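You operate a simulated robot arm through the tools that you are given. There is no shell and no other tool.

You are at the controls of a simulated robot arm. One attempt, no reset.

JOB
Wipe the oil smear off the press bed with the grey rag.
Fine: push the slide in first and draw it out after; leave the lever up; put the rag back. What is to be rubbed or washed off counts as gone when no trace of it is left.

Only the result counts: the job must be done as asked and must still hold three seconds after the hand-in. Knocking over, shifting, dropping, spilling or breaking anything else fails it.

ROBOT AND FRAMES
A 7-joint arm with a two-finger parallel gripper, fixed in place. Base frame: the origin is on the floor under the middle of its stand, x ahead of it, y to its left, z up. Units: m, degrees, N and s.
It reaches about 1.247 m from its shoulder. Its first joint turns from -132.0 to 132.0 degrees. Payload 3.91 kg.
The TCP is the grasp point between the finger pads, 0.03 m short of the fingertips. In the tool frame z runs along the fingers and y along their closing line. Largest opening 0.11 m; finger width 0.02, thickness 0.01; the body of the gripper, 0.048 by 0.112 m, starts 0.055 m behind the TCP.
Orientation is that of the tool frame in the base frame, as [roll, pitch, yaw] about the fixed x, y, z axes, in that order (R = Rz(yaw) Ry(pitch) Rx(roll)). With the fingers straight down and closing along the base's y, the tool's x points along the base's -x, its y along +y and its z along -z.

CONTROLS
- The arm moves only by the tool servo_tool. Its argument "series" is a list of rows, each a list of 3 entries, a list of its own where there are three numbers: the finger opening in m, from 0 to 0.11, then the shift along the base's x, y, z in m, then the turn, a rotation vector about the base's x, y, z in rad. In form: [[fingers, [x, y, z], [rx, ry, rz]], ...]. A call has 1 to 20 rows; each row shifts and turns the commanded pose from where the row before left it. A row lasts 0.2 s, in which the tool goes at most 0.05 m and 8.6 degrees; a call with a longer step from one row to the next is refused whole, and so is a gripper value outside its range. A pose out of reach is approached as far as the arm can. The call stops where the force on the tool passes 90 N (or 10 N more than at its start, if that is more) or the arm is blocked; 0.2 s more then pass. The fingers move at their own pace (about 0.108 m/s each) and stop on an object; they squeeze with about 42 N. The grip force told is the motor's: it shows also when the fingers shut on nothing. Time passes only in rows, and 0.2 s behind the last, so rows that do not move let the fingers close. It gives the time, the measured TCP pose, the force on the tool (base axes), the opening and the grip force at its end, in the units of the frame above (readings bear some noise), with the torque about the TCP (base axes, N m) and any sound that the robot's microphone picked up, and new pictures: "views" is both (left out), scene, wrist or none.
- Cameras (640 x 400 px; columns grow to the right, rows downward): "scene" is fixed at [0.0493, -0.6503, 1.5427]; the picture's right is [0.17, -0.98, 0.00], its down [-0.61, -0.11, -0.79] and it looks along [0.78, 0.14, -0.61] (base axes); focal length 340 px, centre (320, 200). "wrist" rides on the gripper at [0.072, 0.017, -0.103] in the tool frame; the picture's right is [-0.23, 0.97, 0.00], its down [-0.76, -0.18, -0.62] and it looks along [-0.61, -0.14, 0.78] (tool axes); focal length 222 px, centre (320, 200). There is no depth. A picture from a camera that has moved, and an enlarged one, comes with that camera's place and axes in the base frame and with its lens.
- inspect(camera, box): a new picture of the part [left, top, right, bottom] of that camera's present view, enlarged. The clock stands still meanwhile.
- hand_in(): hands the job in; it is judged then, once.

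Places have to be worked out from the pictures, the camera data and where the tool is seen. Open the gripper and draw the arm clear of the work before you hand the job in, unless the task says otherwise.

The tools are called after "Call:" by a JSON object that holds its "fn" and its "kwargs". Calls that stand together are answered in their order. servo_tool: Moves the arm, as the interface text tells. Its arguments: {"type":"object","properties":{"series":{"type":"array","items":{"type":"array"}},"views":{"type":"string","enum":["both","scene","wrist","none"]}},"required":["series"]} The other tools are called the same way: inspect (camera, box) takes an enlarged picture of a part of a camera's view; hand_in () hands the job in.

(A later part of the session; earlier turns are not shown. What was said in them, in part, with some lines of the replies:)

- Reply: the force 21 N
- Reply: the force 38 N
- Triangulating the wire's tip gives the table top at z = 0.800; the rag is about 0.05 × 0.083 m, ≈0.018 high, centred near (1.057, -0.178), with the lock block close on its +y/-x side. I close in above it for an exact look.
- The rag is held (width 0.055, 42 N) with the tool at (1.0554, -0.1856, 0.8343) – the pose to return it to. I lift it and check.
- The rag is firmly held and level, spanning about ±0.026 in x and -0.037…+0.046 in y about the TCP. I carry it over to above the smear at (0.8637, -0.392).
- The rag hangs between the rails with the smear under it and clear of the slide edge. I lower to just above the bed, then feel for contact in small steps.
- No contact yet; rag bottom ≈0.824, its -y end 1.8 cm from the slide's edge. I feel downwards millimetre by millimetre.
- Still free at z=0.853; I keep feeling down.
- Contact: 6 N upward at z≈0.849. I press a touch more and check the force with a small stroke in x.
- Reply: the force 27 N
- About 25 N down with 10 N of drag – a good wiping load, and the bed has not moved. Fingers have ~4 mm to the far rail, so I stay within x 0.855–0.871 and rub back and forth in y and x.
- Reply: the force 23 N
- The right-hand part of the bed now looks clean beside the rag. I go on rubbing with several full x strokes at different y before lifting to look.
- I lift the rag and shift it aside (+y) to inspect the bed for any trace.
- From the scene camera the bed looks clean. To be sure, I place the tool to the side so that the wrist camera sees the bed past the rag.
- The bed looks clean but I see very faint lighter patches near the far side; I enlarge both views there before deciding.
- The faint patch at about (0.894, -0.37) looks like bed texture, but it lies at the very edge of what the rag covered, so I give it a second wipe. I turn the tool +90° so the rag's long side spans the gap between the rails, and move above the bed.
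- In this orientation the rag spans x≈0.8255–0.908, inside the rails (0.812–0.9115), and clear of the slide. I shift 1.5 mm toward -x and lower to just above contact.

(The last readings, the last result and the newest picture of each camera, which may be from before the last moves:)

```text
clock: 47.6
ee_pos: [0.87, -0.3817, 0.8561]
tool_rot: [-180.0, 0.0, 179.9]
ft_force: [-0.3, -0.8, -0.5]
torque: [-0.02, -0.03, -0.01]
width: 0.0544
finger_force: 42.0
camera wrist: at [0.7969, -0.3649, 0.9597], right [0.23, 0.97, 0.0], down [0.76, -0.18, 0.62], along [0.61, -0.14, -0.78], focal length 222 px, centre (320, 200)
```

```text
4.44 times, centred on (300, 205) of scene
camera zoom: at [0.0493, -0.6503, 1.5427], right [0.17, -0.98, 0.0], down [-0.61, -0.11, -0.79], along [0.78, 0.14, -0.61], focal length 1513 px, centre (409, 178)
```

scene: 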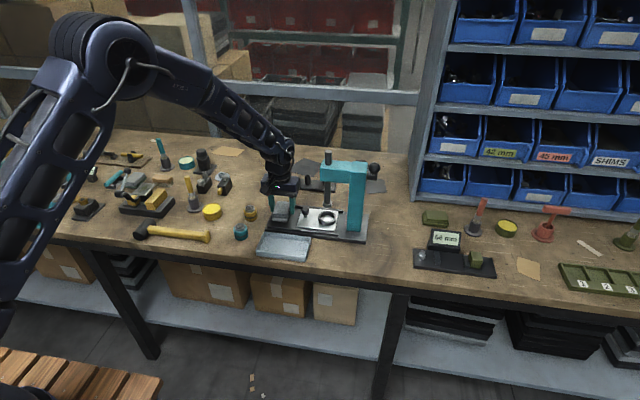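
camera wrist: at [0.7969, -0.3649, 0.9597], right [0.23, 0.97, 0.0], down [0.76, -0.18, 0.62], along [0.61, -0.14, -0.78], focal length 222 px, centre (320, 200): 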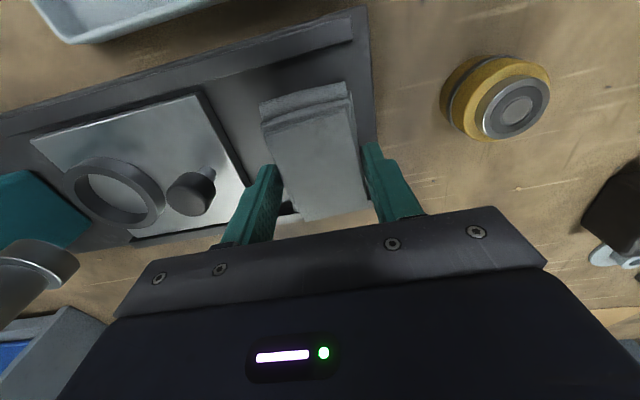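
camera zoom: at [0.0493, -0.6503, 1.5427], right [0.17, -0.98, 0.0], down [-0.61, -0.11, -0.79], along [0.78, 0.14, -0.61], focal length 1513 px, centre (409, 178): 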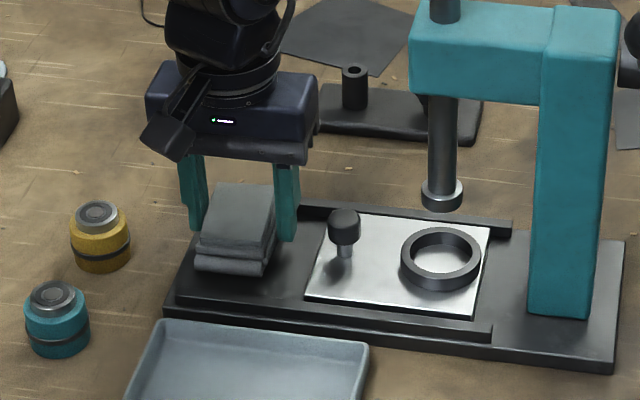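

The rag is between the rails with a few millimetres to spare at both ends. I feel down to contact.

Call:
{"fn": "servo_tool", "kwargs": {"series": [[0.0, [0, 0, -0.002], [0, 0, 0]], [0.0, [0, 0, -0.002], [0, 0, 0]], [0.0, [0, 0, -0.001], [0, 0, 0]], [0.0, [0, 0, -0.001], [0, 0, 0]], [0.0, [0, 0, -0.0005], [0, 0, 0]], [0.0, [0, 0, 0], [0, 0, 0]]], "views": "none"}}

```text
clock: 49.0
ee_pos: [0.8709, -0.3826, 0.8507]
tool_rot: [-180.0, 0.1, 180.0]
ft_force: [-0.3, -0.7, -0.5]
torque: [-0.01, -0.01, -0.01]
width: 0.0546
finger_force: 41.6
```

Still just free at z≈0.85; a few more half-millimetre steps.

Call:
{"fn": "servo_tool", "kwargs": {"series": [[0.0, [0, 0, -0.0005], [0, 0, 0]], [0.0, [0, 0, -0.0005], [0, 0, 0]], [0.0, [0, 0, -0.0005], [0, 0, 0]], [0.0, [0, 0, 0], [0, 0, 0]]], "views": "none"}}

```text
clock: 50.0
ee_pos: [0.8695, -0.382, 0.8483]
tool_rot: [-180.0, 0.1, -180.0]
ft_force: [1.2, 0.0, 0.0]
torque: [-0.01, 0.01, 0.0]
width: 0.0545
finger_force: 41.8
```

Call:
{"fn": "servo_tool", "kwargs": {"series": [[0.0, [0, 0, -0.0005], [0, 0, 0]], [0.0, [0, 0, -0.0005], [0, 0, 0]], [0.0, [0, 0, 0], [0, 0, 0]]], "views": "none"}}

```text
clock: 50.8
ee_pos: [0.8697, -0.3829, 0.8471]
tool_rot: [-179.9, 0.1, -180.0]
ft_force: [1.0, 0.6, 5.3]
torque: [0.01, 0.06, -0.01]
width: 0.0546
finger_force: 42.6
```

Contact again (5 N). I press lightly and stroke in y between about -0.400 and -0.366, with tiny x shifts.

Call:
{"fn": "servo_tool", "kwargs": {"series": [[0.0, [0, 0, -0.0003], [0, 0, 0]], [0.0, [0, -0.004, 0], [0, 0, 0]], [0.0, [0, -0.005, 0], [0, 0, 0]], [0.0, [0, -0.005, 0], [0, 0, 0]], [0.0, [0, -0.003, 0], [0, 0, 0]], [0.0, [0, 0.005, 0], [0, 0, 0]], [0.0, [0, 0.006, 0], [0, 0, 0]], [0.0, [0, 0.006, 0], [0, 0, 0]], [0.0, [0, 0.006, 0], [0, 0, 0]], [0.0, [0, 0.006, 0], [0, 0, 0]], [0.0, [0, 0.004, 0], [0, 0, 0]], [0.0, [0, 0, 0], [0, 0, 0]]], "views": "both"}}

Call:
{"fn": "inspect", "kwargs": {"camera": "scene", "box": [250, 160, 350, 250]}}

```text
clock: 53.4
ee_pos: [0.8699, -0.3651, 0.8483]
tool_rot: [-179.9, -0.1, 180.0]
ft_force: [-0.4, -4.5, 11.6]
torque: [-0.11, 0.01, 0.02]
width: 0.0547
finger_force: 41.8
camera wrist: at [0.7957, -0.3494, 0.9511], right [0.23, 0.97, 0.0], down [0.76, -0.18, 0.62], along [0.61, -0.14, -0.78], focal length 222 px, centre (320, 200)
```

scene: 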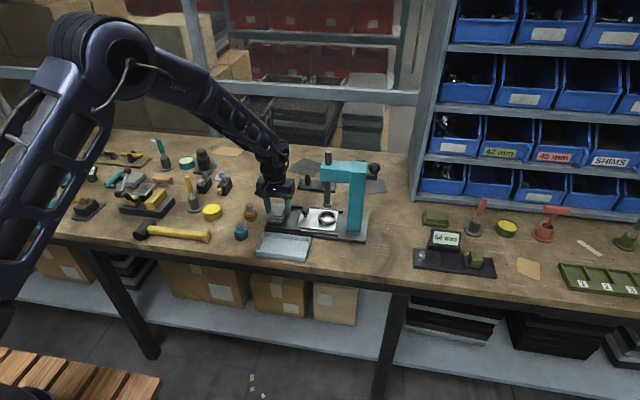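
wrist: 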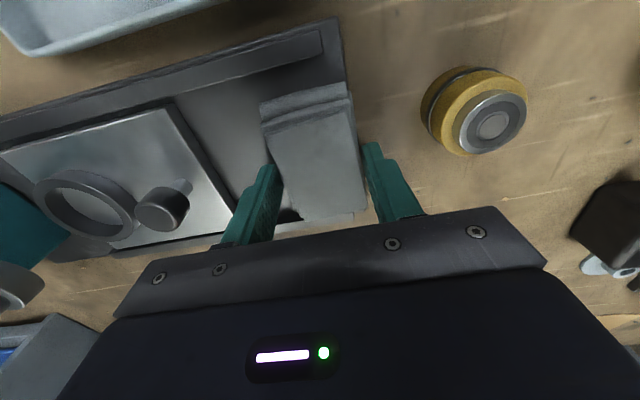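

```text
4.44 times, centred on (300, 205) of scene
camera zoom: at [0.0493, -0.6503, 1.5427], right [0.17, -0.98, 0.0], down [-0.61, -0.11, -0.79], along [0.78, 0.14, -0.61], focal length 1513 px, centre (409, 178)
```

zoom: 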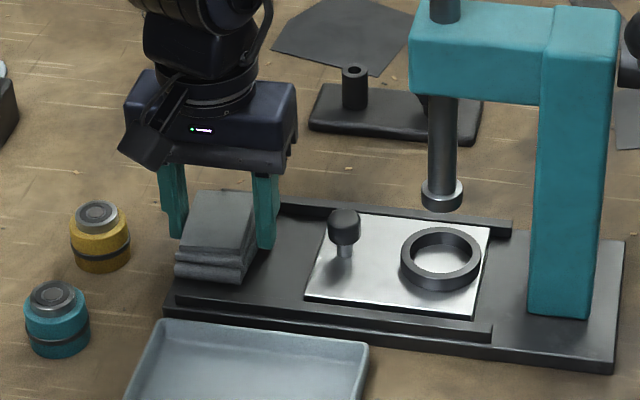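

Smooth wiping at ~12 N. I make two more full passes, then lift straight up.

Call:
{"fn": "servo_tool", "kwargs": {"series": [[0.0, [0, -0.005, 0], [0, 0, 0]], [0.0, [0, -0.006, 0], [0, 0, 0]], [0.0, [0, -0.006, 0], [0, 0, 0]], [0.0, [0, -0.006, 0], [0, 0, 0]], [0.0, [0, -0.006, 0], [0, 0, 0]], [0.0, [0, -0.004, 0], [0, 0, 0]], [0.0, [-0.002, 0.003, 0], [0, 0, 0]], [0.0, [-0.001, 0.006, 0], [0, 0, 0]], [0.0, [0, 0.006, 0], [0, 0, 0]], [0.0, [0, 0.006, 0], [0, 0, 0]], [0.0, [0, 0.006, 0], [0, 0, 0]], [0.0, [0, 0, 0.01], [0, 0, 0]], [0.0, [0, 0, 0.03], [0, 0, 0]], [0.0, [0, 0, 0.04], [0, 0, 0]], [0.0, [0, 0.02, 0.03], [0, 0, 0]], [0.0, [0, 0.04, 0.02], [0, 0, 0]], [0.0, [0, 0.04, 0], [0, 0, 0]], [0.0, [0, 0.03, 0], [0, 0, 0]], [0.0, [0, 0, 0], [0, 0, 0]]], "views": "both"}}

Call:
{"fn": "inspect", "kwargs": {"camera": "scene", "box": [270, 200, 305, 230]}}

Call:
{"fn": "inspect", "kwargs": {"camera": "wrist", "box": [140, 40, 340, 240]}}

```text
clock: 57.4
ee_pos: [0.8654, -0.2421, 0.9802]
tool_rot: [-180.0, 0.0, -180.0]
ft_force: [0.8, -0.2, -1.2]
torque: [0.01, 0.03, -0.01]
width: 0.0546
finger_force: 42.1
camera wrist: at [0.7925, -0.2257, 1.0838], right [0.23, 0.97, 0.0], down [0.76, -0.18, 0.62], along [0.61, -0.14, -0.78], focal length 222 px, centre (320, 200)
```

scene: 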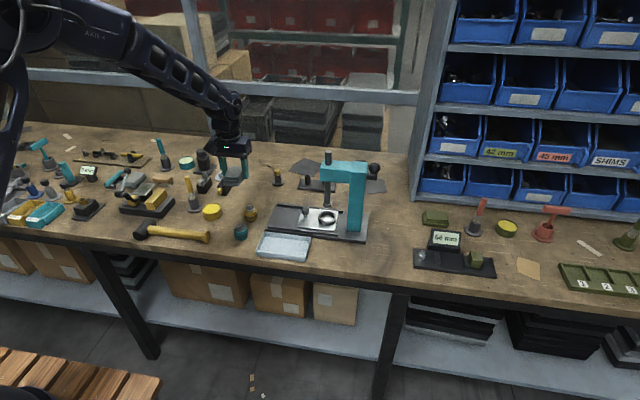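
wrist: 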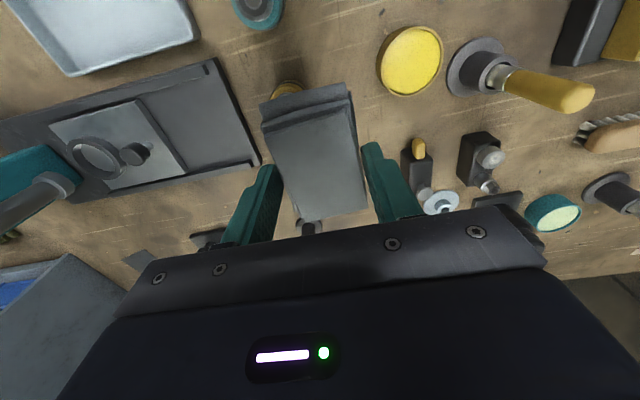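

```text
13.33 times, centred on (288, 215) of scene
camera zoom: at [0.0493, -0.6503, 1.5427], right [0.17, -0.98, 0.0], down [-0.61, -0.11, -0.79], along [0.78, 0.14, -0.61], focal length 4539 px, centre (753, 0)
```

zoom: 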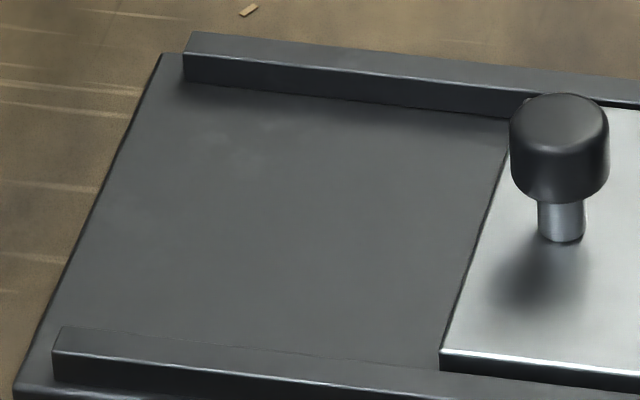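

```text
2.00 times, centred on (240, 140) of wrist
camera zoom: at [0.7925, -0.2257, 1.0838], right [0.23, 0.97, 0.0], down [0.76, -0.18, 0.62], along [0.61, -0.14, -0.78], focal length 444 px, centre (480, 320)
```

zoom: 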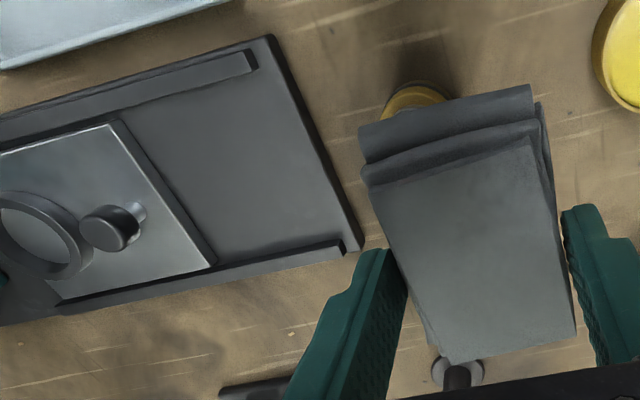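

The faint marks are unchanged, so they are bed texture; the bed is clean. Now I turn the rag back and carry it over its old place at (1.0555, -0.185).

Call:
{"fn": "servo_tool", "kwargs": {"series": [[0.0, [0.0173, 0.0052, 0.001], [0, 0, -0.1428]], [0.0, [0.0173, 0.0052, 0.001], [0, 0, -0.1428]], [0.0, [0.0173, 0.0052, 0.001], [0, 0, -0.1428]], [0.0, [0.0173, 0.0052, 0.001], [0, 0, -0.1428]], [0.0, [0.0173, 0.0052, 0.001], [0, 0, -0.1428]], [0.0, [0.0173, 0.0052, 0.001], [0, 0, -0.1428]], [0.0, [0.0173, 0.0052, 0.001], [0, 0, -0.1428]], [0.0, [0.0173, 0.0052, 0.001], [0, 0, -0.1428]], [0.0, [0.0173, 0.0052, 0.001], [0, 0, -0.1428]], [0.0, [0.0173, 0.0052, 0.001], [0, 0, -0.1428]], [0.0, [0.0173, 0.0052, 0], [0, 0, -0.1428]], [0.0, [0, 0, 0], [0, 0, 0]]], "views": "none"}}

```text
clock: 60.0
ee_pos: [1.0569, -0.1854, 0.9871]
tool_rot: [-179.9, 0.0, 89.9]
ft_force: [-0.1, 1.0, -0.7]
torque: [0.02, 0.01, -0.02]
width: 0.0547
finger_force: 42.1
```

Over the old spot; I lower to about 2.5 cm above the table and look.

Call:
{"fn": "servo_tool", "kwargs": {"series": [[0.0, [-0.0008, 0, -0.04], [0, 0, 0]], [0.0, [0, 0, -0.04], [0, 0, 0]], [0.0, [0, 0, -0.03], [0, 0, 0]], [0.0, [0, 0, -0.015], [0, 0, 0]], [0.0, [0, 0, 0], [0, 0, 0]]], "views": "both"}}

Call:
{"fn": "inspect", "kwargs": {"camera": "wrist", "box": [220, 40, 440, 220]}}

Call:
{"fn": "inspect", "kwargs": {"camera": "scene", "box": [180, 130, 300, 230]}}

```text
clock: 61.2
ee_pos: [1.0547, -0.1864, 0.8623]
tool_rot: [180.0, 0.1, 90.0]
ft_force: [-0.5, 0.1, 0.0]
torque: [0.02, -0.02, -0.01]
width: 0.0547
finger_force: 42.7
camera wrist: at [1.0713, -0.1139, 0.9656], right [0.97, -0.23, 0.0], down [-0.18, -0.76, 0.62], along [-0.14, -0.61, -0.78], focal length 222 px, centre (320, 200)
```

scene: 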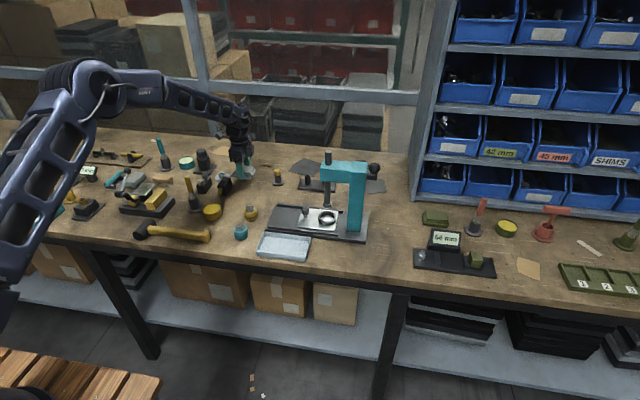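
wrist: 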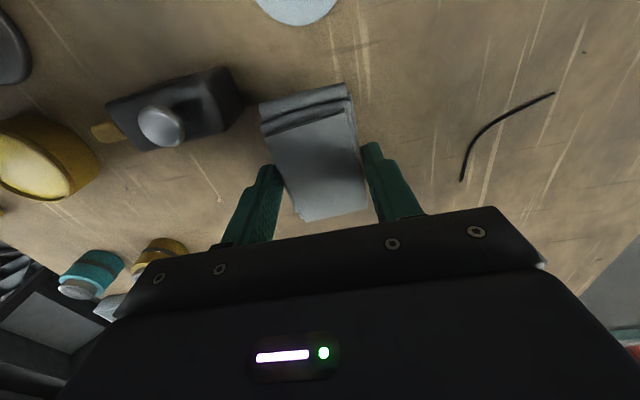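

```text
2.22 times, centred on (330, 130) of wrist
camera zoom: at [1.0713, -0.1139, 0.9656], right [0.97, -0.23, 0.0], down [-0.18, -0.76, 0.62], along [-0.14, -0.61, -0.78], focal length 494 px, centre (298, 356)
```

zoom: 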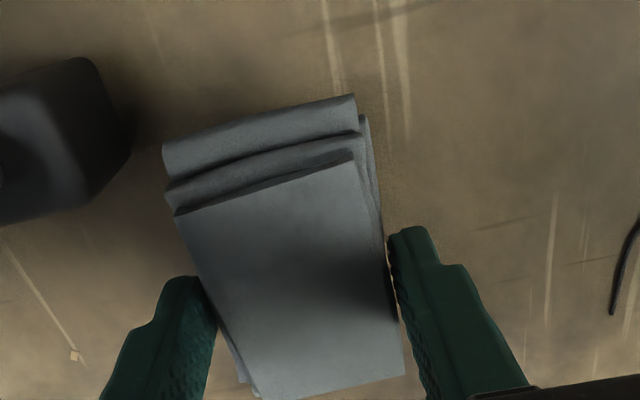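

```text
4.00 times, centred on (240, 180) of scene
camera zoom: at [0.0493, -0.6503, 1.5427], right [0.17, -0.98, 0.0], down [-0.61, -0.11, -0.79], along [0.78, 0.14, -0.61], focal length 1362 px, centre (640, 280)
```

zoom: 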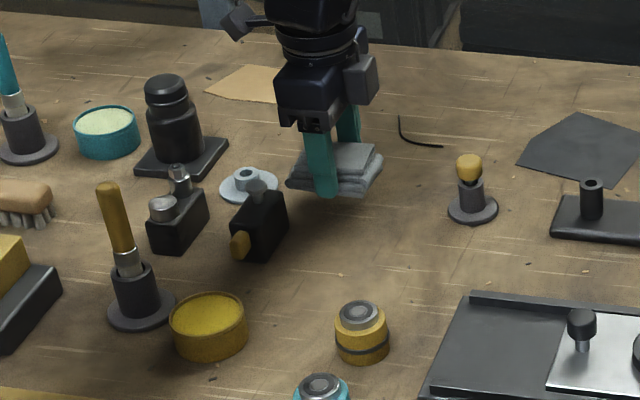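

The rag is lined up with its old place. I lower it to the table, feeling for contact.

Call:
{"fn": "servo_tool", "kwargs": {"series": [[0.0, [0, 0.0005, -0.012], [0, 0, 0]], [0.0, [0, 0, -0.01], [0, 0, 0]], [0.0, [0, 0, -0.003], [0, 0, 0]], [0.0, [0, 0, -0.001], [0, 0, 0]], [0.0, [0, 0, -0.001], [0, 0, 0]], [0.0, [0, 0, 0], [0, 0, 0]]], "views": "none"}}

```text
clock: 62.6
ee_pos: [1.0554, -0.1852, 0.8358]
tool_rot: [-179.9, 0.0, 90.0]
ft_force: [0.0, -0.5, 0.0]
torque: [-0.02, 0.01, 0.01]
width: 0.0546
finger_force: 41.9
```

Call:
{"fn": "servo_tool", "kwargs": {"series": [[0.0, [0, 0, -0.001], [0, 0, 0]], [0.0, [0, 0, -0.0005], [0, 0, 0]], [0.0, [0, 0, -0.0005], [0, 0, 0]], [0.0, [0, 0, 0], [0, 0, 0]]], "views": "none"}}

```text
clock: 63.6
ee_pos: [1.0555, -0.1857, 0.8337]
tool_rot: [-180.0, 0.0, 90.0]
ft_force: [0.2, -4.6, 7.4]
torque: [-0.11, 0.0, 0.03]
width: 0.0545
finger_force: 41.9
```

The rag touches the table (7 N). I open the fingers gently and rise straight up.

Call:
{"fn": "servo_tool", "kwargs": {"series": [[0.06, [0, 0, 0], [0, 0, 0]], [0.07, [0, 0, 0], [0, 0, 0]], [0.08, [0, 0, 0], [0, 0, 0]], [0.08, [0, 0, 0], [0, 0, 0]], [0.08, [0, 0, 0.01], [0, 0, 0]], [0.08, [0, 0, 0.03], [0, 0, 0]], [0.08, [0, 0, 0.04], [0, 0, 0]], [0.08, [0, 0, 0.04], [0, 0, 0]], [0.08, [0, 0, 0.03], [0, 0, 0]], [0.08, [0, 0, 0], [0, 0, 0]]], "views": "both"}}

Call:
{"fn": "inspect", "kwargs": {"camera": "wrist", "box": [220, 40, 440, 220]}}

Call:
{"fn": "inspect", "kwargs": {"camera": "scene", "box": [180, 130, 300, 230]}}

```text
clock: 65.8
ee_pos: [1.0545, -0.1847, 0.9846]
tool_rot: [-179.9, 0.0, 90.1]
ft_force: [-0.4, 1.0, 0.4]
torque: [-0.02, -0.03, 0.0]
width: 0.08
finger_force: 0.2
camera wrist: at [1.0713, -0.1123, 1.087], right [0.97, -0.23, 0.0], down [-0.18, -0.76, 0.62], along [-0.14, -0.61, -0.78], focal length 222 px, centre (320, 200)
```

scene: 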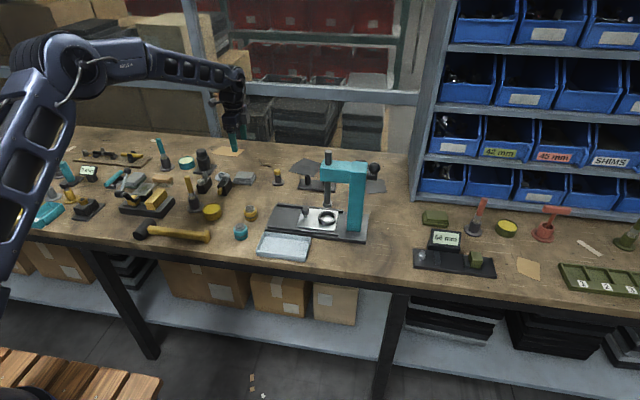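
wrist: 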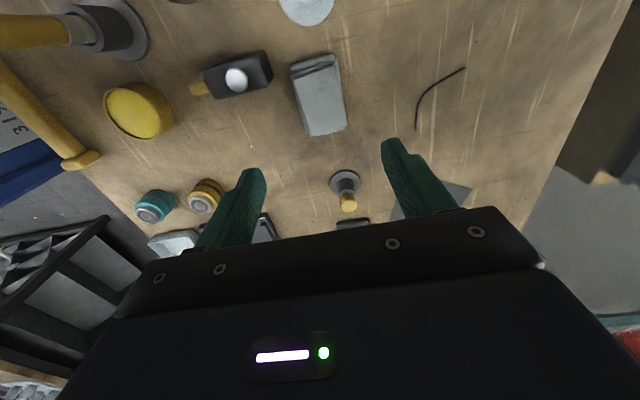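

```text
2.22 times, centred on (330, 130) of wrist
camera zoom: at [1.0713, -0.1123, 1.087], right [0.97, -0.23, 0.0], down [-0.18, -0.76, 0.62], along [-0.14, -0.61, -0.78], focal length 494 px, centre (298, 356)
```

zoom: 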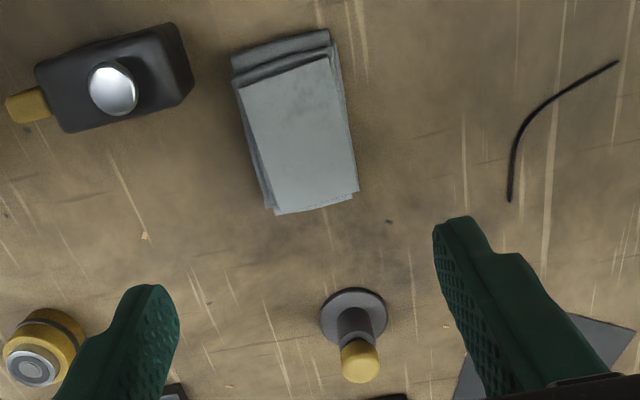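

```text
4.00 times, centred on (240, 180) of scene
camera zoom: at [0.0493, -0.6503, 1.5427], right [0.17, -0.98, 0.0], down [-0.61, -0.11, -0.79], along [0.78, 0.14, -0.61], focal length 1362 px, centre (640, 280)
```

zoom: 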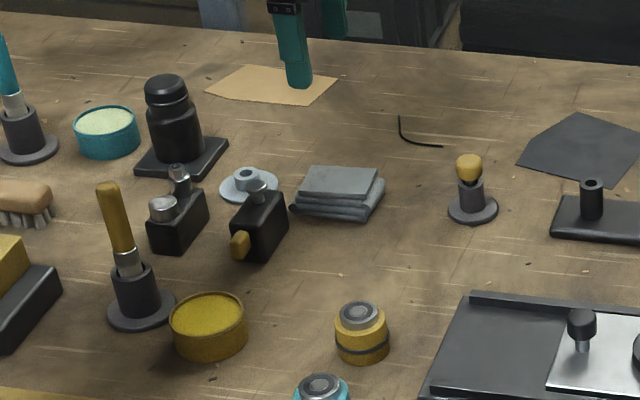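

The rag is back in its place. Now I return to the slide: lean the tool 30° as before and line up above the knob at about y=-0.46.

Call:
{"fn": "servo_tool", "kwargs": {"series": [[0.07, [0, 0, 0.035], [0, 0, 0]], [0.07, [0, 0, 0.035], [0, 0, 0]], [0.07, [-0.0325, -0.0208, 0], [0, 0, 0]], [0.07, [-0.0325, -0.0208, 0], [-0.1309, 0, 0]], [0.07, [-0.0325, -0.0208, 0], [-0.1309, 0, 0]], [0.07, [-0.0325, -0.0208, 0], [-0.1309, 0, 0]], [0.07, [-0.0325, -0.0208, 0], [-0.1309, 0, 0]], [0.07, [-0.0325, -0.0208, 0], [0, 0, 0]], [0.07, [0, -0.0227, -0.0233], [0, 0, 0]], [0.07, [0, -0.0227, -0.0233], [0, 0, 0]], [0.07, [0, -0.0227, -0.0233], [0, 0, 0]], [0.07, [0, 0, 0], [0, 0, 0]]], "views": "both"}}

Call:
{"fn": "inspect", "kwargs": {"camera": "wrist", "box": [160, 0, 480, 200]}}

Call:
{"fn": "inspect", "kwargs": {"camera": "scene", "box": [220, 130, 380, 260]}}

```text
clock: 68.4
ee_pos: [0.8598, -0.3791, 0.9823]
tool_rot: [180.0, 30.0, 90.0]
ft_force: [-0.1, 0.4, -0.5]
torque: [0.01, 0.02, -0.02]
width: 0.0699
finger_force: 0.1
camera wrist: at [0.8765, -0.2648, 1.0358], right [0.97, -0.2, 0.11], down [-0.18, -0.35, 0.92], along [-0.14, -0.92, -0.37], focal length 222 px, centre (320, 200)
```

scene: 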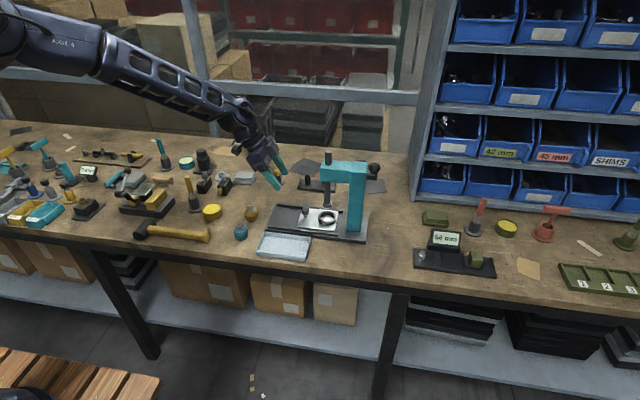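
wrist: 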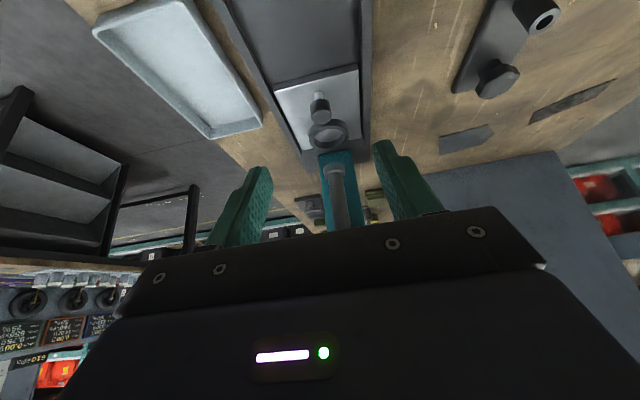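

```text
2.00 times, centred on (320, 100) of wrist
camera zoom: at [0.8765, -0.2648, 1.0358], right [0.97, -0.2, 0.11], down [-0.18, -0.35, 0.92], along [-0.14, -0.92, -0.37], focal length 444 px, centre (320, 400)
```

zoom: 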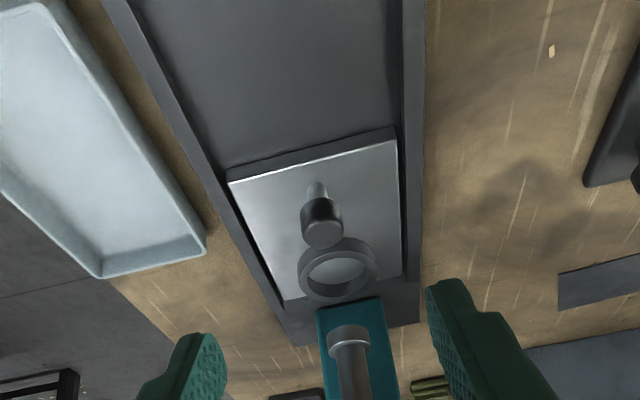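

```text
3.08 times, centred on (300, 195) of scene
camera zoom: at [0.0493, -0.6503, 1.5427], right [0.17, -0.98, 0.0], down [-0.61, -0.11, -0.79], along [0.78, 0.14, -0.61], focal length 1047 px, centre (382, 215)
```

zoom: 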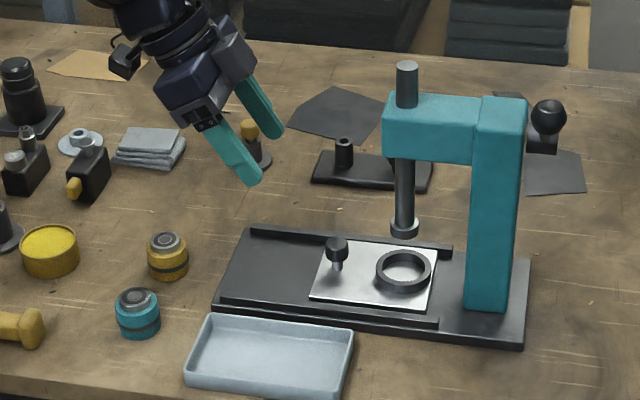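

The bed is clean in this view too. The knob is where I left it (≈(0.859, -0.461)); I go back down the same line along the finger axis.

Call:
{"fn": "servo_tool", "kwargs": {"series": [[0.07, [-0.0003, -0.02, -0.0343], [0, 0, 0]], [0.07, [-0.0002, -0.02, -0.0343], [0, 0, 0]], [0.07, [0, -0.015, -0.0257], [0, 0, 0]], [0.07, [0, -0.01, -0.0171], [0, 0, 0]], [0.07, [0, -0.0064, -0.0109], [0, 0, 0]], [0.07, [0, 0, 0], [0, 0, 0]]], "views": "both"}}

Call:
{"fn": "inspect", "kwargs": {"camera": "wrist", "box": [220, 0, 420, 200]}}

Call:
{"fn": "inspect", "kwargs": {"camera": "scene", "box": [220, 130, 380, 260]}}

```text
clock: 69.8
ee_pos: [0.8612, -0.4476, 0.8605]
tool_rot: [-179.8, 30.0, 90.0]
ft_force: [0.5, -0.3, 0.1]
torque: [0.02, 0.01, -0.05]
width: 0.0699
finger_force: 0.0
camera wrist: at [0.8781, -0.3333, 0.9142], right [0.97, -0.2, 0.11], down [-0.18, -0.35, 0.92], along [-0.14, -0.92, -0.37], focal length 222 px, centre (320, 200)
```

scene: 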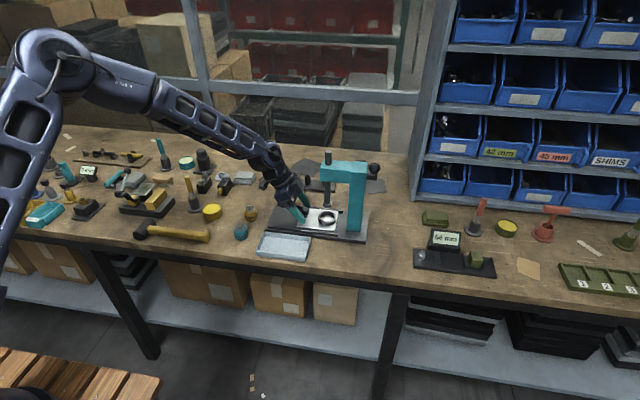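
wrist: 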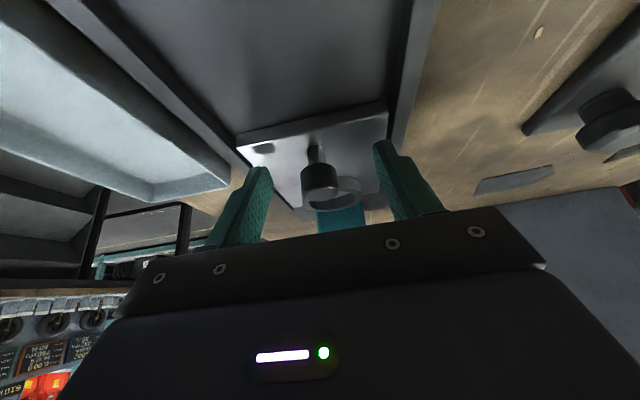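

```text
2.00 times, centred on (320, 100) of wrist
camera zoom: at [0.8781, -0.3333, 0.9142], right [0.97, -0.2, 0.11], down [-0.18, -0.35, 0.92], along [-0.14, -0.92, -0.37], focal length 444 px, centre (320, 400)
```

zoom: 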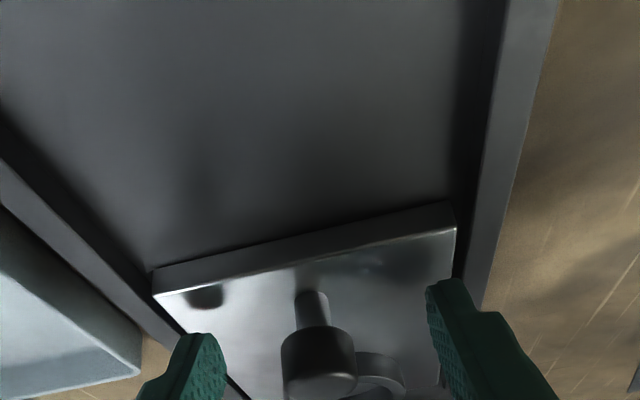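

```text
3.08 times, centred on (300, 195) of scene
camera zoom: at [0.0493, -0.6503, 1.5427], right [0.17, -0.98, 0.0], down [-0.61, -0.11, -0.79], along [0.78, 0.14, -0.61], focal length 1047 px, centre (382, 215)
```

zoom: 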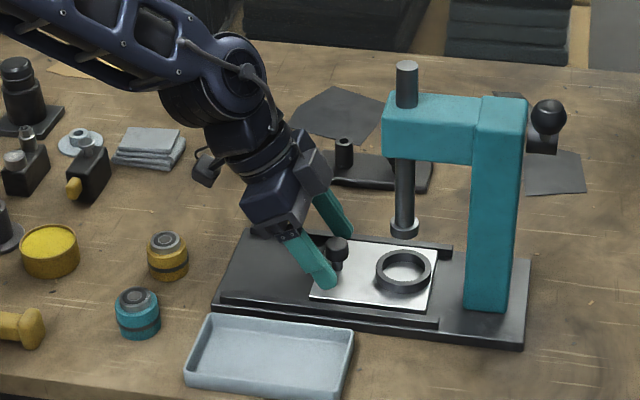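

The knob stands between the fingers as before. I trim 1 mm in x and 2 mm in y and close on it.

Call:
{"fn": "servo_tool", "kwargs": {"series": [[0.07, [-0.0012, -0.002, 0], [0, 0, 0]], [0.04, [0, 0, 0], [0, 0, 0]], [0.0, [0, 0, 0], [0, 0, 0]], [0.0, [0, 0, 0], [0, 0, 0]], [0.0, [0, 0, 0], [0, 0, 0]]], "views": "none"}}

```text
clock: 71.0
ee_pos: [0.8604, -0.4484, 0.8603]
tool_rot: [179.9, 30.0, 90.0]
ft_force: [4.6, 0.2, -0.8]
torque: [-0.04, -0.08, 0.06]
width: 0.0236
finger_force: 45.2
```

Held with little side force. I draw the slide out gently, 9 cm in +y.

Call:
{"fn": "servo_tool", "kwargs": {"series": [[0.0, [0, 0.003, 0], [0, 0, 0]], [0.0, [0, 0.005, 0], [0, 0, 0]], [0.0, [0, 0.006, 0], [0, 0, 0]], [0.0, [0, 0.006, 0], [0, 0, 0]], [0.0, [0, 0.006, 0], [0, 0, 0]], [0.0, [0, 0.006, 0], [0, 0, 0]], [0.0, [0, 0.006, 0], [0, 0, 0]], [0.0, [0, 0.005, 0], [0, 0, 0]], [0.0, [0, 0.003, 0], [0, 0, 0]], [0.0, [0, 0, 0], [0, 0, 0]]], "views": "both"}}

Call:
{"fn": "inspect", "kwargs": {"camera": "scene", "box": [220, 130, 380, 260]}}

```text
clock: 73.2
ee_pos: [0.8592, -0.405, 0.8618]
tool_rot: [-179.9, 30.0, 90.0]
ft_force: [14.5, 0.1, 8.2]
torque: [0.2, -0.2, 0.09]
width: 0.0232
finger_force: 44.6
camera wrist: at [0.8764, -0.291, 0.9144], right [0.97, -0.2, 0.11], down [-0.18, -0.35, 0.92], along [-0.14, -0.92, -0.37], focal length 222 px, centre (320, 200)
```

scene: 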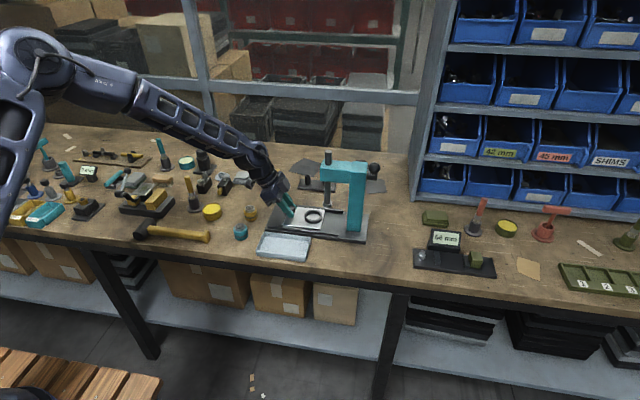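
wrist: 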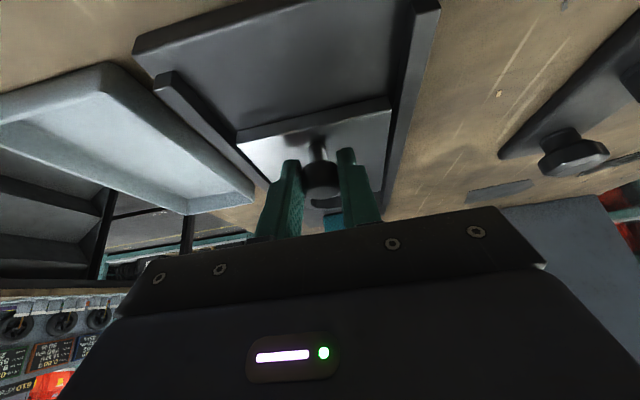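

```text
3.08 times, centred on (300, 195) of scene
camera zoom: at [0.0493, -0.6503, 1.5427], right [0.17, -0.98, 0.0], down [-0.61, -0.11, -0.79], along [0.78, 0.14, -0.61], focal length 1047 px, centre (382, 215)
```

zoom: 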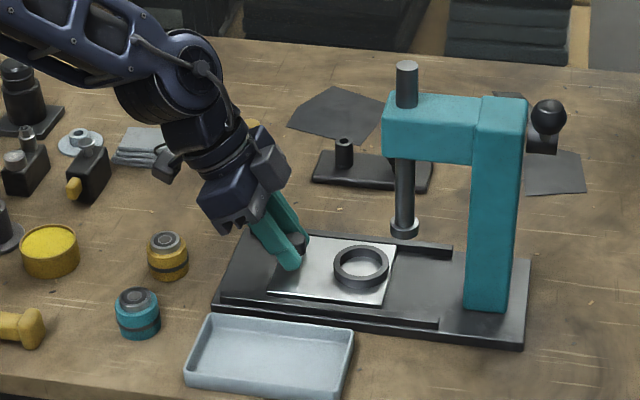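

It draws smoothly and the ring stays put. I ease x by 0.4 mm and draw 4 cm more.

Call:
{"fn": "servo_tool", "kwargs": {"series": [[0.0, [0.0004, 0.004, 0], [0, 0, 0]], [0.0, [0, 0.006, 0], [0, 0, 0]], [0.0, [0, 0.006, 0], [0, 0, 0]], [0.0, [0, 0.006, 0], [0, 0, 0]], [0.0, [0, 0.006, 0], [0, 0, 0]], [0.0, [0, 0.006, 0], [0, 0, 0]], [0.0, [0, 0.004, 0], [0, 0, 0]], [0.0, [0, 0.002, 0], [0, 0, 0]], [0.0, [0, 0, 0], [0, 0, 0]]], "views": "both"}}

Call:
{"fn": "inspect", "kwargs": {"camera": "scene", "box": [220, 130, 380, 260]}}

Call:
{"fn": "inspect", "kwargs": {"camera": "wrist", "box": [180, 20, 440, 200]}}

```text
clock: 75.2
ee_pos: [0.8604, -0.3656, 0.8614]
tool_rot: [179.9, 30.1, 90.1]
ft_force: [17.5, 0.8, 17.0]
torque: [-0.51, -0.2, 0.19]
width: 0.0236
finger_force: 45.0
camera wrist: at [0.8762, -0.2509, 0.9143], right [0.97, -0.2, 0.11], down [-0.18, -0.35, 0.92], along [-0.14, -0.92, -0.37], focal length 222 px, centre (320, 200)
```

scene: 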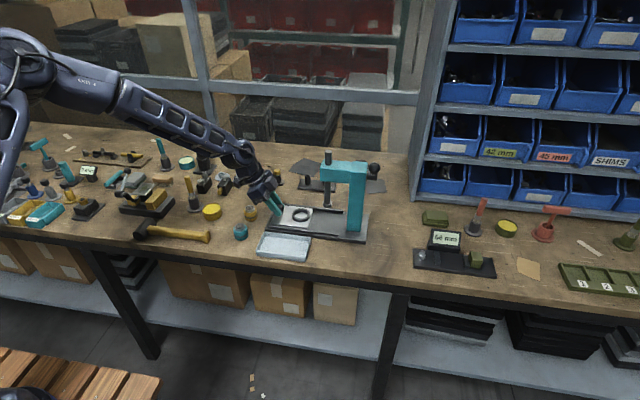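
wrist: 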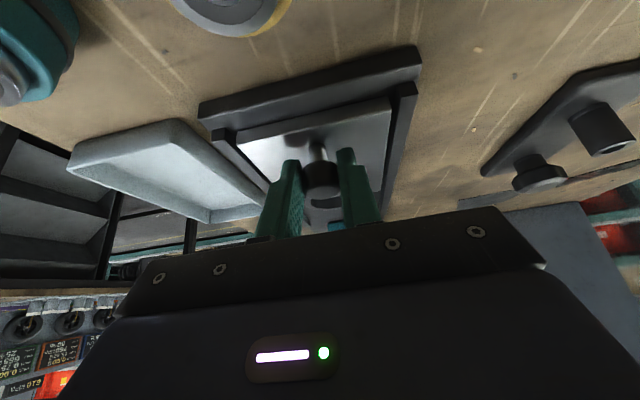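

```text
3.08 times, centred on (300, 195) of scene
camera zoom: at [0.0493, -0.6503, 1.5427], right [0.17, -0.98, 0.0], down [-0.61, -0.11, -0.79], along [0.78, 0.14, -0.61], focal length 1047 px, centre (382, 215)
```

zoom: 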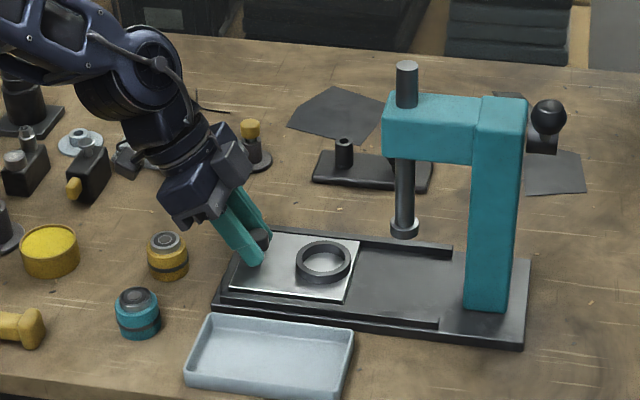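

```text
2.22 times, centred on (310, 110) of wrist
camera zoom: at [0.8762, -0.2509, 0.9143], right [0.97, -0.2, 0.11], down [-0.18, -0.35, 0.92], along [-0.14, -0.92, -0.37], focal length 494 px, centre (342, 400)
```

zoom: 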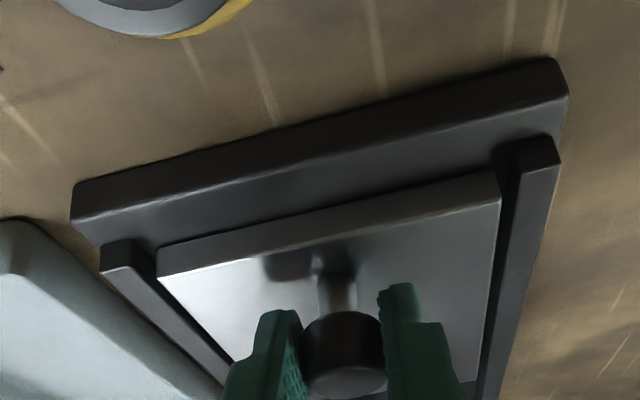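

Comparing with the first picture, about 1 cm remains to its original drawn-out position. I relax the side/vertical loads a bit and go on in 2 mm steps watching for a stop.

Call:
{"fn": "servo_tool", "kwargs": {"series": [[0.0, [0.0005, 0.001, 0.0004], [0, 0, 0]], [0.0, [0, 0.002, 0], [0, 0, 0]], [0.0, [0, 0.002, 0], [0, 0, 0]], [0.0, [0, 0.0015, 0], [0, 0, 0]], [0.0, [0, 0, 0], [0, 0, 0]]], "views": "none"}}

```text
clock: 76.4
ee_pos: [0.8592, -0.3586, 0.8612]
tool_rot: [-179.9, 29.9, 89.9]
ft_force: [5.2, 0.7, 9.0]
torque: [0.12, -0.11, -0.05]
width: 0.0236
finger_force: 45.1
```

No stop yet; two more small steps, with a picture.

Call:
{"fn": "servo_tool", "kwargs": {"series": [[0.0, [0, 0.0015, 0], [0, 0, 0]], [0.0, [0, 0.0015, 0], [0, 0, 0]], [0.0, [0, 0, 0], [0, 0, 0]]], "views": "both"}}

Call:
{"fn": "inspect", "kwargs": {"camera": "scene", "box": [220, 130, 380, 260]}}

Call:
{"fn": "inspect", "kwargs": {"camera": "wrist", "box": [180, 20, 440, 200]}}

```text
clock: 77.2
ee_pos: [0.8614, -0.3559, 0.8615]
tool_rot: [-179.9, 30.1, 90.1]
ft_force: [1.2, 2.5, 0.9]
torque: [0.14, -0.07, 0.07]
width: 0.0236
finger_force: 45.0
camera wrist: at [0.8766, -0.2415, 0.9143], right [0.97, -0.2, 0.11], down [-0.18, -0.35, 0.92], along [-0.14, -0.92, -0.37], focal length 222 px, centre (320, 200)
```

scene: 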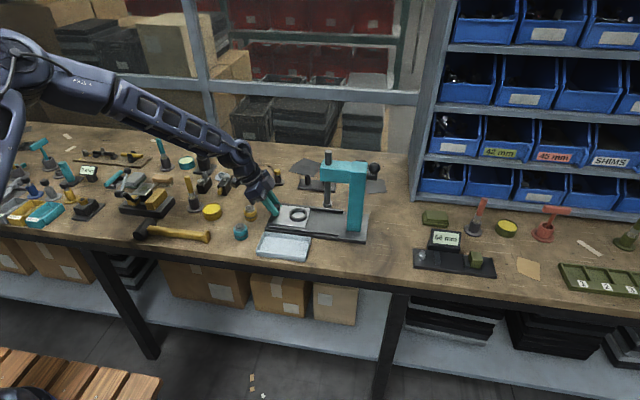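
wrist: 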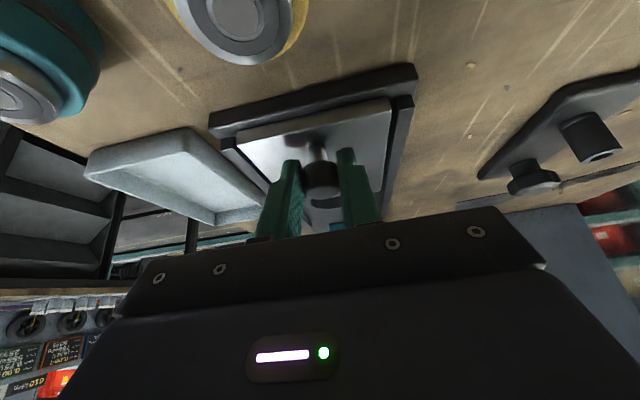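

```text
3.08 times, centred on (300, 195) of scene
camera zoom: at [0.0493, -0.6503, 1.5427], right [0.17, -0.98, 0.0], down [-0.61, -0.11, -0.79], along [0.78, 0.14, -0.61], focal length 1047 px, centre (382, 215)
```

zoom: 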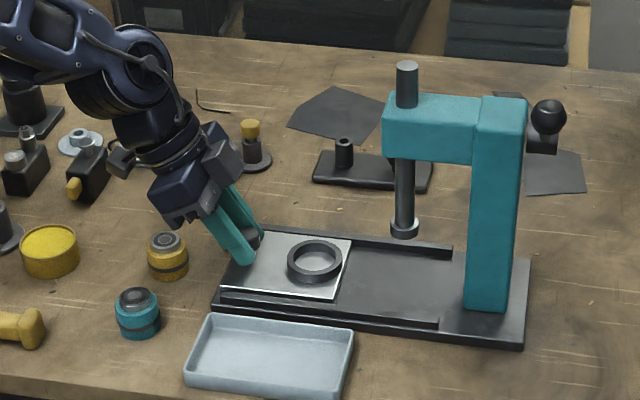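

```text
2.22 times, centred on (310, 110) of wrist
camera zoom: at [0.8766, -0.2415, 0.9143], right [0.97, -0.2, 0.11], down [-0.18, -0.35, 0.92], along [-0.14, -0.92, -0.37], focal length 494 px, centre (342, 400)
```

zoom: 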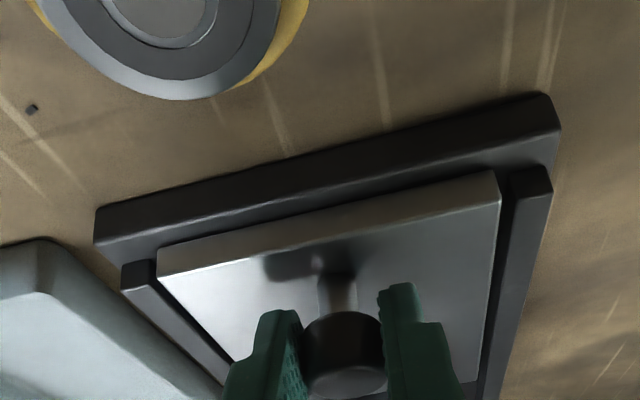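

Within about 1–2 mm of the original place. I ease out the last bit and see whether it meets a stop.

Call:
{"fn": "servo_tool", "kwargs": {"series": [[0.0, [0, 0.001, 0], [0, 0, 0]], [0.0, [0, 0.001, 0], [0, 0, 0]], [0.0, [0, 0, 0], [0, 0, 0]]], "views": "scene"}}

Call:
{"fn": "inspect", "kwargs": {"camera": "scene", "box": [220, 130, 380, 260]}}

```text
clock: 78.0
ee_pos: [0.8584, -0.3548, 0.8606]
tool_rot: [-179.8, 30.1, 90.1]
ft_force: [3.4, -9.8, -12.0]
torque: [-0.23, -0.09, 0.02]
width: 0.0234
finger_force: 44.4
```

scene: 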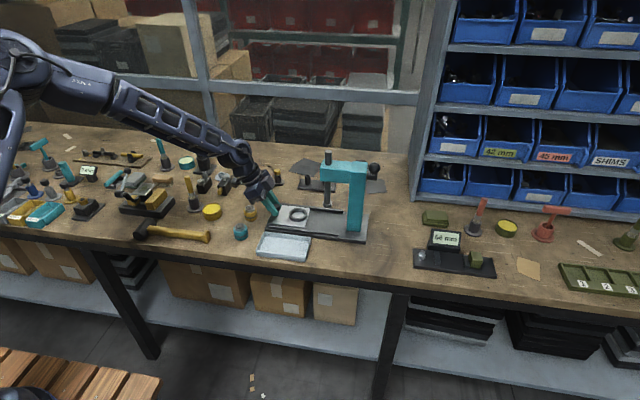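

```text
3.08 times, centred on (300, 195) of scene
camera zoom: at [0.0493, -0.6503, 1.5427], right [0.17, -0.98, 0.0], down [-0.61, -0.11, -0.79], along [0.78, 0.14, -0.61], focal length 1047 px, centre (382, 215)
```

zoom: 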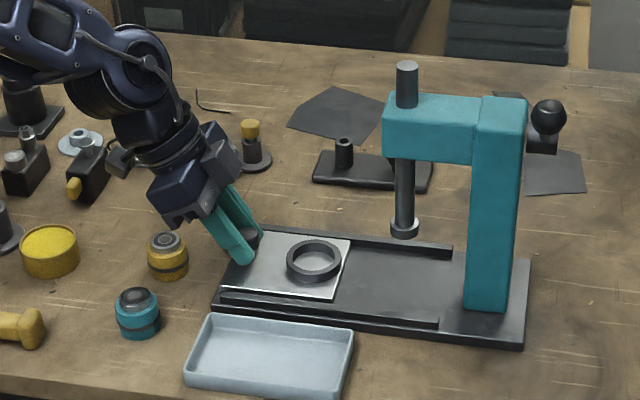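

A counter-force of about 10 N appears – likely the outer stop. One tiny further nudge to confirm.

Call:
{"fn": "servo_tool", "kwargs": {"series": [[0.0, [0, 0.0007, 0], [0, 0, 0]], [0.0, [0, 0, 0], [0, 0, 0]]], "views": "none"}}

```text
clock: 78.6
ee_pos: [0.86, -0.3544, 0.8612]
tool_rot: [-179.9, 30.0, 90.0]
ft_force: [5.7, -21.8, -17.3]
torque: [-0.35, -0.13, 0.05]
width: 0.0235
finger_force: 45.4
```

The force climbs to 22 N: the slide is at its outer stop. I relieve the pull, release the knob and back away along the finger axis.

Call:
{"fn": "servo_tool", "kwargs": {"series": [[0.0, [-0.0002, -0.001, -0.0004], [0, 0, 0]], [0.0, [0, 0, 0], [0, 0, 0]], [0.03, [0, 0, 0], [0, 0, 0]], [0.06, [0, 0, 0], [0, 0, 0]], [0.07, [0, 0, 0], [0, 0, 0]], [0.07, [0, 0.005, 0.0087], [0, 0, 0]], [0.07, [0, 0.015, 0.026], [0, 0, 0]], [0.07, [0, 0.02, 0.0346], [0, 0, 0]], [0.07, [0, 0.02, 0.0346], [0, 0, 0]], [0.07, [0, 0.02, 0.0346], [0, 0, 0]], [0.07, [0, 0, 0], [0, 0, 0]]], "views": "both"}}

Call:
{"fn": "inspect", "kwargs": {"camera": "scene", "box": [260, 140, 400, 250]}}

Call:
{"fn": "inspect", "kwargs": {"camera": "wrist", "box": [200, 0, 440, 180]}}

```text
clock: 81.0
ee_pos: [0.8596, -0.2729, 0.9984]
tool_rot: [-179.9, 30.0, 90.0]
ft_force: [0.2, 0.2, -1.2]
torque: [-0.03, -0.03, 0.01]
width: 0.07
finger_force: 0.0
camera wrist: at [0.8763, -0.1592, 1.0523], right [0.97, -0.2, 0.11], down [-0.18, -0.35, 0.92], along [-0.14, -0.92, -0.37], focal length 222 px, centre (320, 200)
```

scene: 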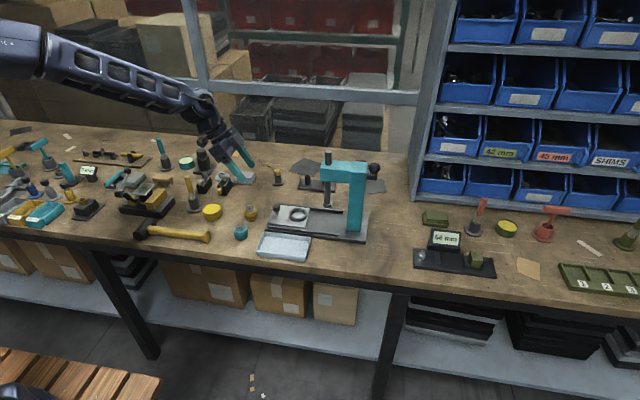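
wrist: 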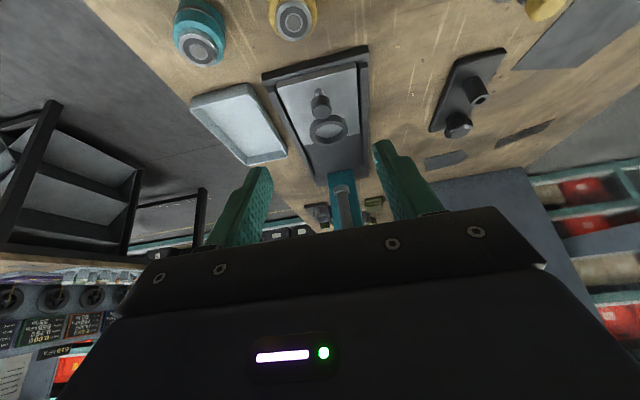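

```text
3.64 times, centred on (330, 195) of scene
camera zoom: at [0.0493, -0.6503, 1.5427], right [0.17, -0.98, 0.0], down [-0.61, -0.11, -0.79], along [0.78, 0.14, -0.61], focal length 1238 px, centre (284, 218)
```

zoom: 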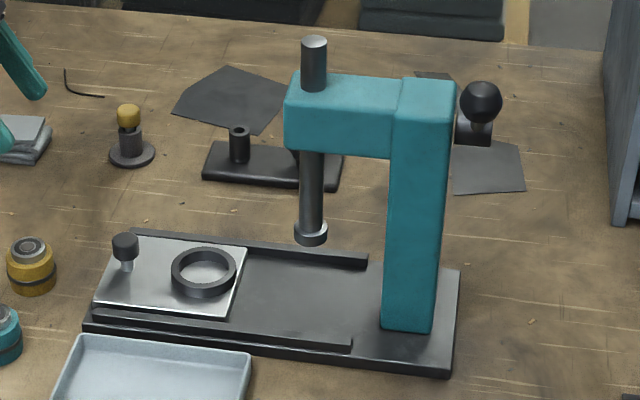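

```text
2.22 times, centred on (320, 90) of wrist
camera zoom: at [0.8763, -0.1592, 1.0523], right [0.97, -0.2, 0.11], down [-0.18, -0.35, 0.92], along [-0.14, -0.92, -0.37], focal length 494 px, centre (320, 444)
```

zoom: 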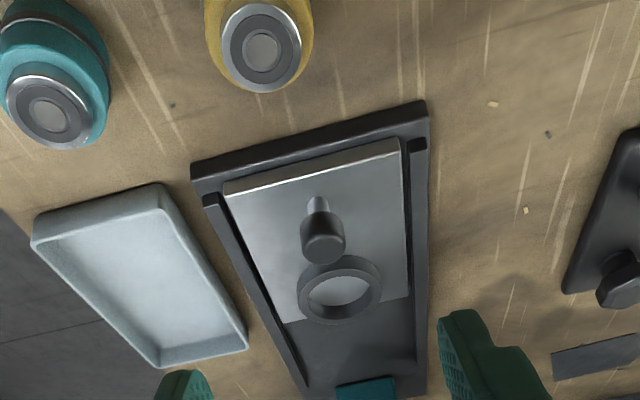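

The picture matches the starting one: slide out with its ring, lever untouched, rag back. I open fully, straighten the tool and draw the arm up and back, clear of the work.

Call:
{"fn": "servo_tool", "kwargs": {"series": [[0.08, [0, 0.01, 0.04], [0, 0, 0]], [0.09, [0, 0.01, 0.04], [0.1309, 0, 0]], [0.1, [-0.02, 0, 0.035], [0.1309, 0, 0]], [0.11, [-0.03, 0, 0.03], [0.1309, 0, 0]], [0.11, [-0.03, 0, 0.03], [0.1309, 0, 0]], [0.11, [-0.04, 0, 0.01], [0, 0, 0]], [0.11, [-0.04, 0, 0], [0, 0, 0]], [0.11, [-0.04, 0, 0], [0, 0, 0]], [0.11, [-0.04, 0, 0], [0, 0, 0]], [0.11, [0, 0, 0], [0, 0, 0]]], "views": "both"}}

Call:
{"fn": "inspect", "kwargs": {"camera": "scene", "box": [180, 130, 400, 270]}}

```text
clock: 83.2
ee_pos: [0.6191, -0.2551, 1.1842]
tool_rot: [-180.0, 0.0, 90.0]
ft_force: [-1.1, 0.1, -0.6]
torque: [0.01, 0.01, 0.01]
width: 0.11
finger_force: 0.1
camera wrist: at [0.636, -0.1822, 1.2875], right [0.97, -0.23, 0.0], down [-0.18, -0.76, 0.62], along [-0.14, -0.61, -0.78], focal length 222 px, centre (320, 200)
```

scene: 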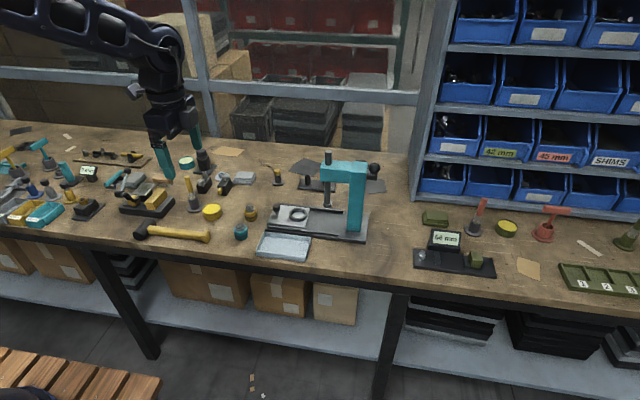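
wrist: 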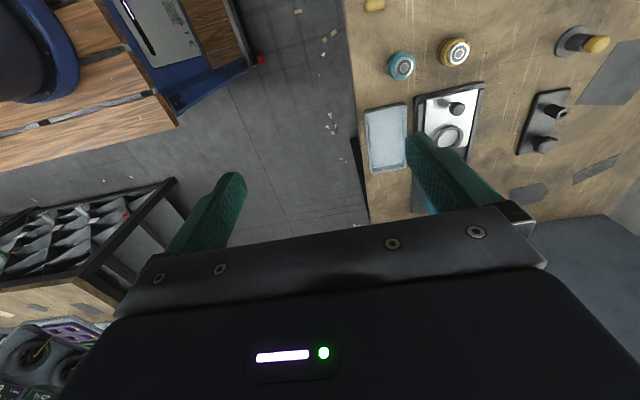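

```text
2.86 times, centred on (290, 200) of scene
camera zoom: at [0.0493, -0.6503, 1.5427], right [0.17, -0.98, 0.0], down [-0.61, -0.11, -0.79], along [0.78, 0.14, -0.61], focal length 973 px, centre (406, 200)
```

zoom: 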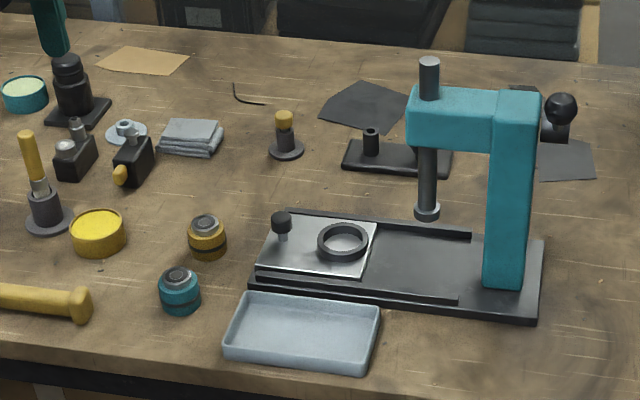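

The arm is clear. The slide is out with its ring in place, the lever and ram are still up, the rag is back where it was, and the bed was seen clean before the slide went over it. I hand the job in.

Call:
{"fn": "hand_in", "kwargs": {}}

```text
The job is handed in.
```

The oil smear is off the press bed, and I've handed the job in; the judging result hasn't come back.

- **Slide:** I pushed it in by its knob until it met the stop, which uncovered the whole smear. After wiping, I drew it back out to its outer stop. The ring stayed in place on it both ways.
- **Wiping:** I wiped twice with the grey rag, the second time turned 90° to reach the edges by the rails. The wrist and scene cameras then showed no trace. A few faint grey marks looked the same before and after the second wipe, so I took them as part of the bed's surface.
- **Lever:** I never touched it, and it is still up.
- **Rag:** It is back where it was.

Nothing else looked moved in the last pictures. The gripper is open and the arm is clear of the work.
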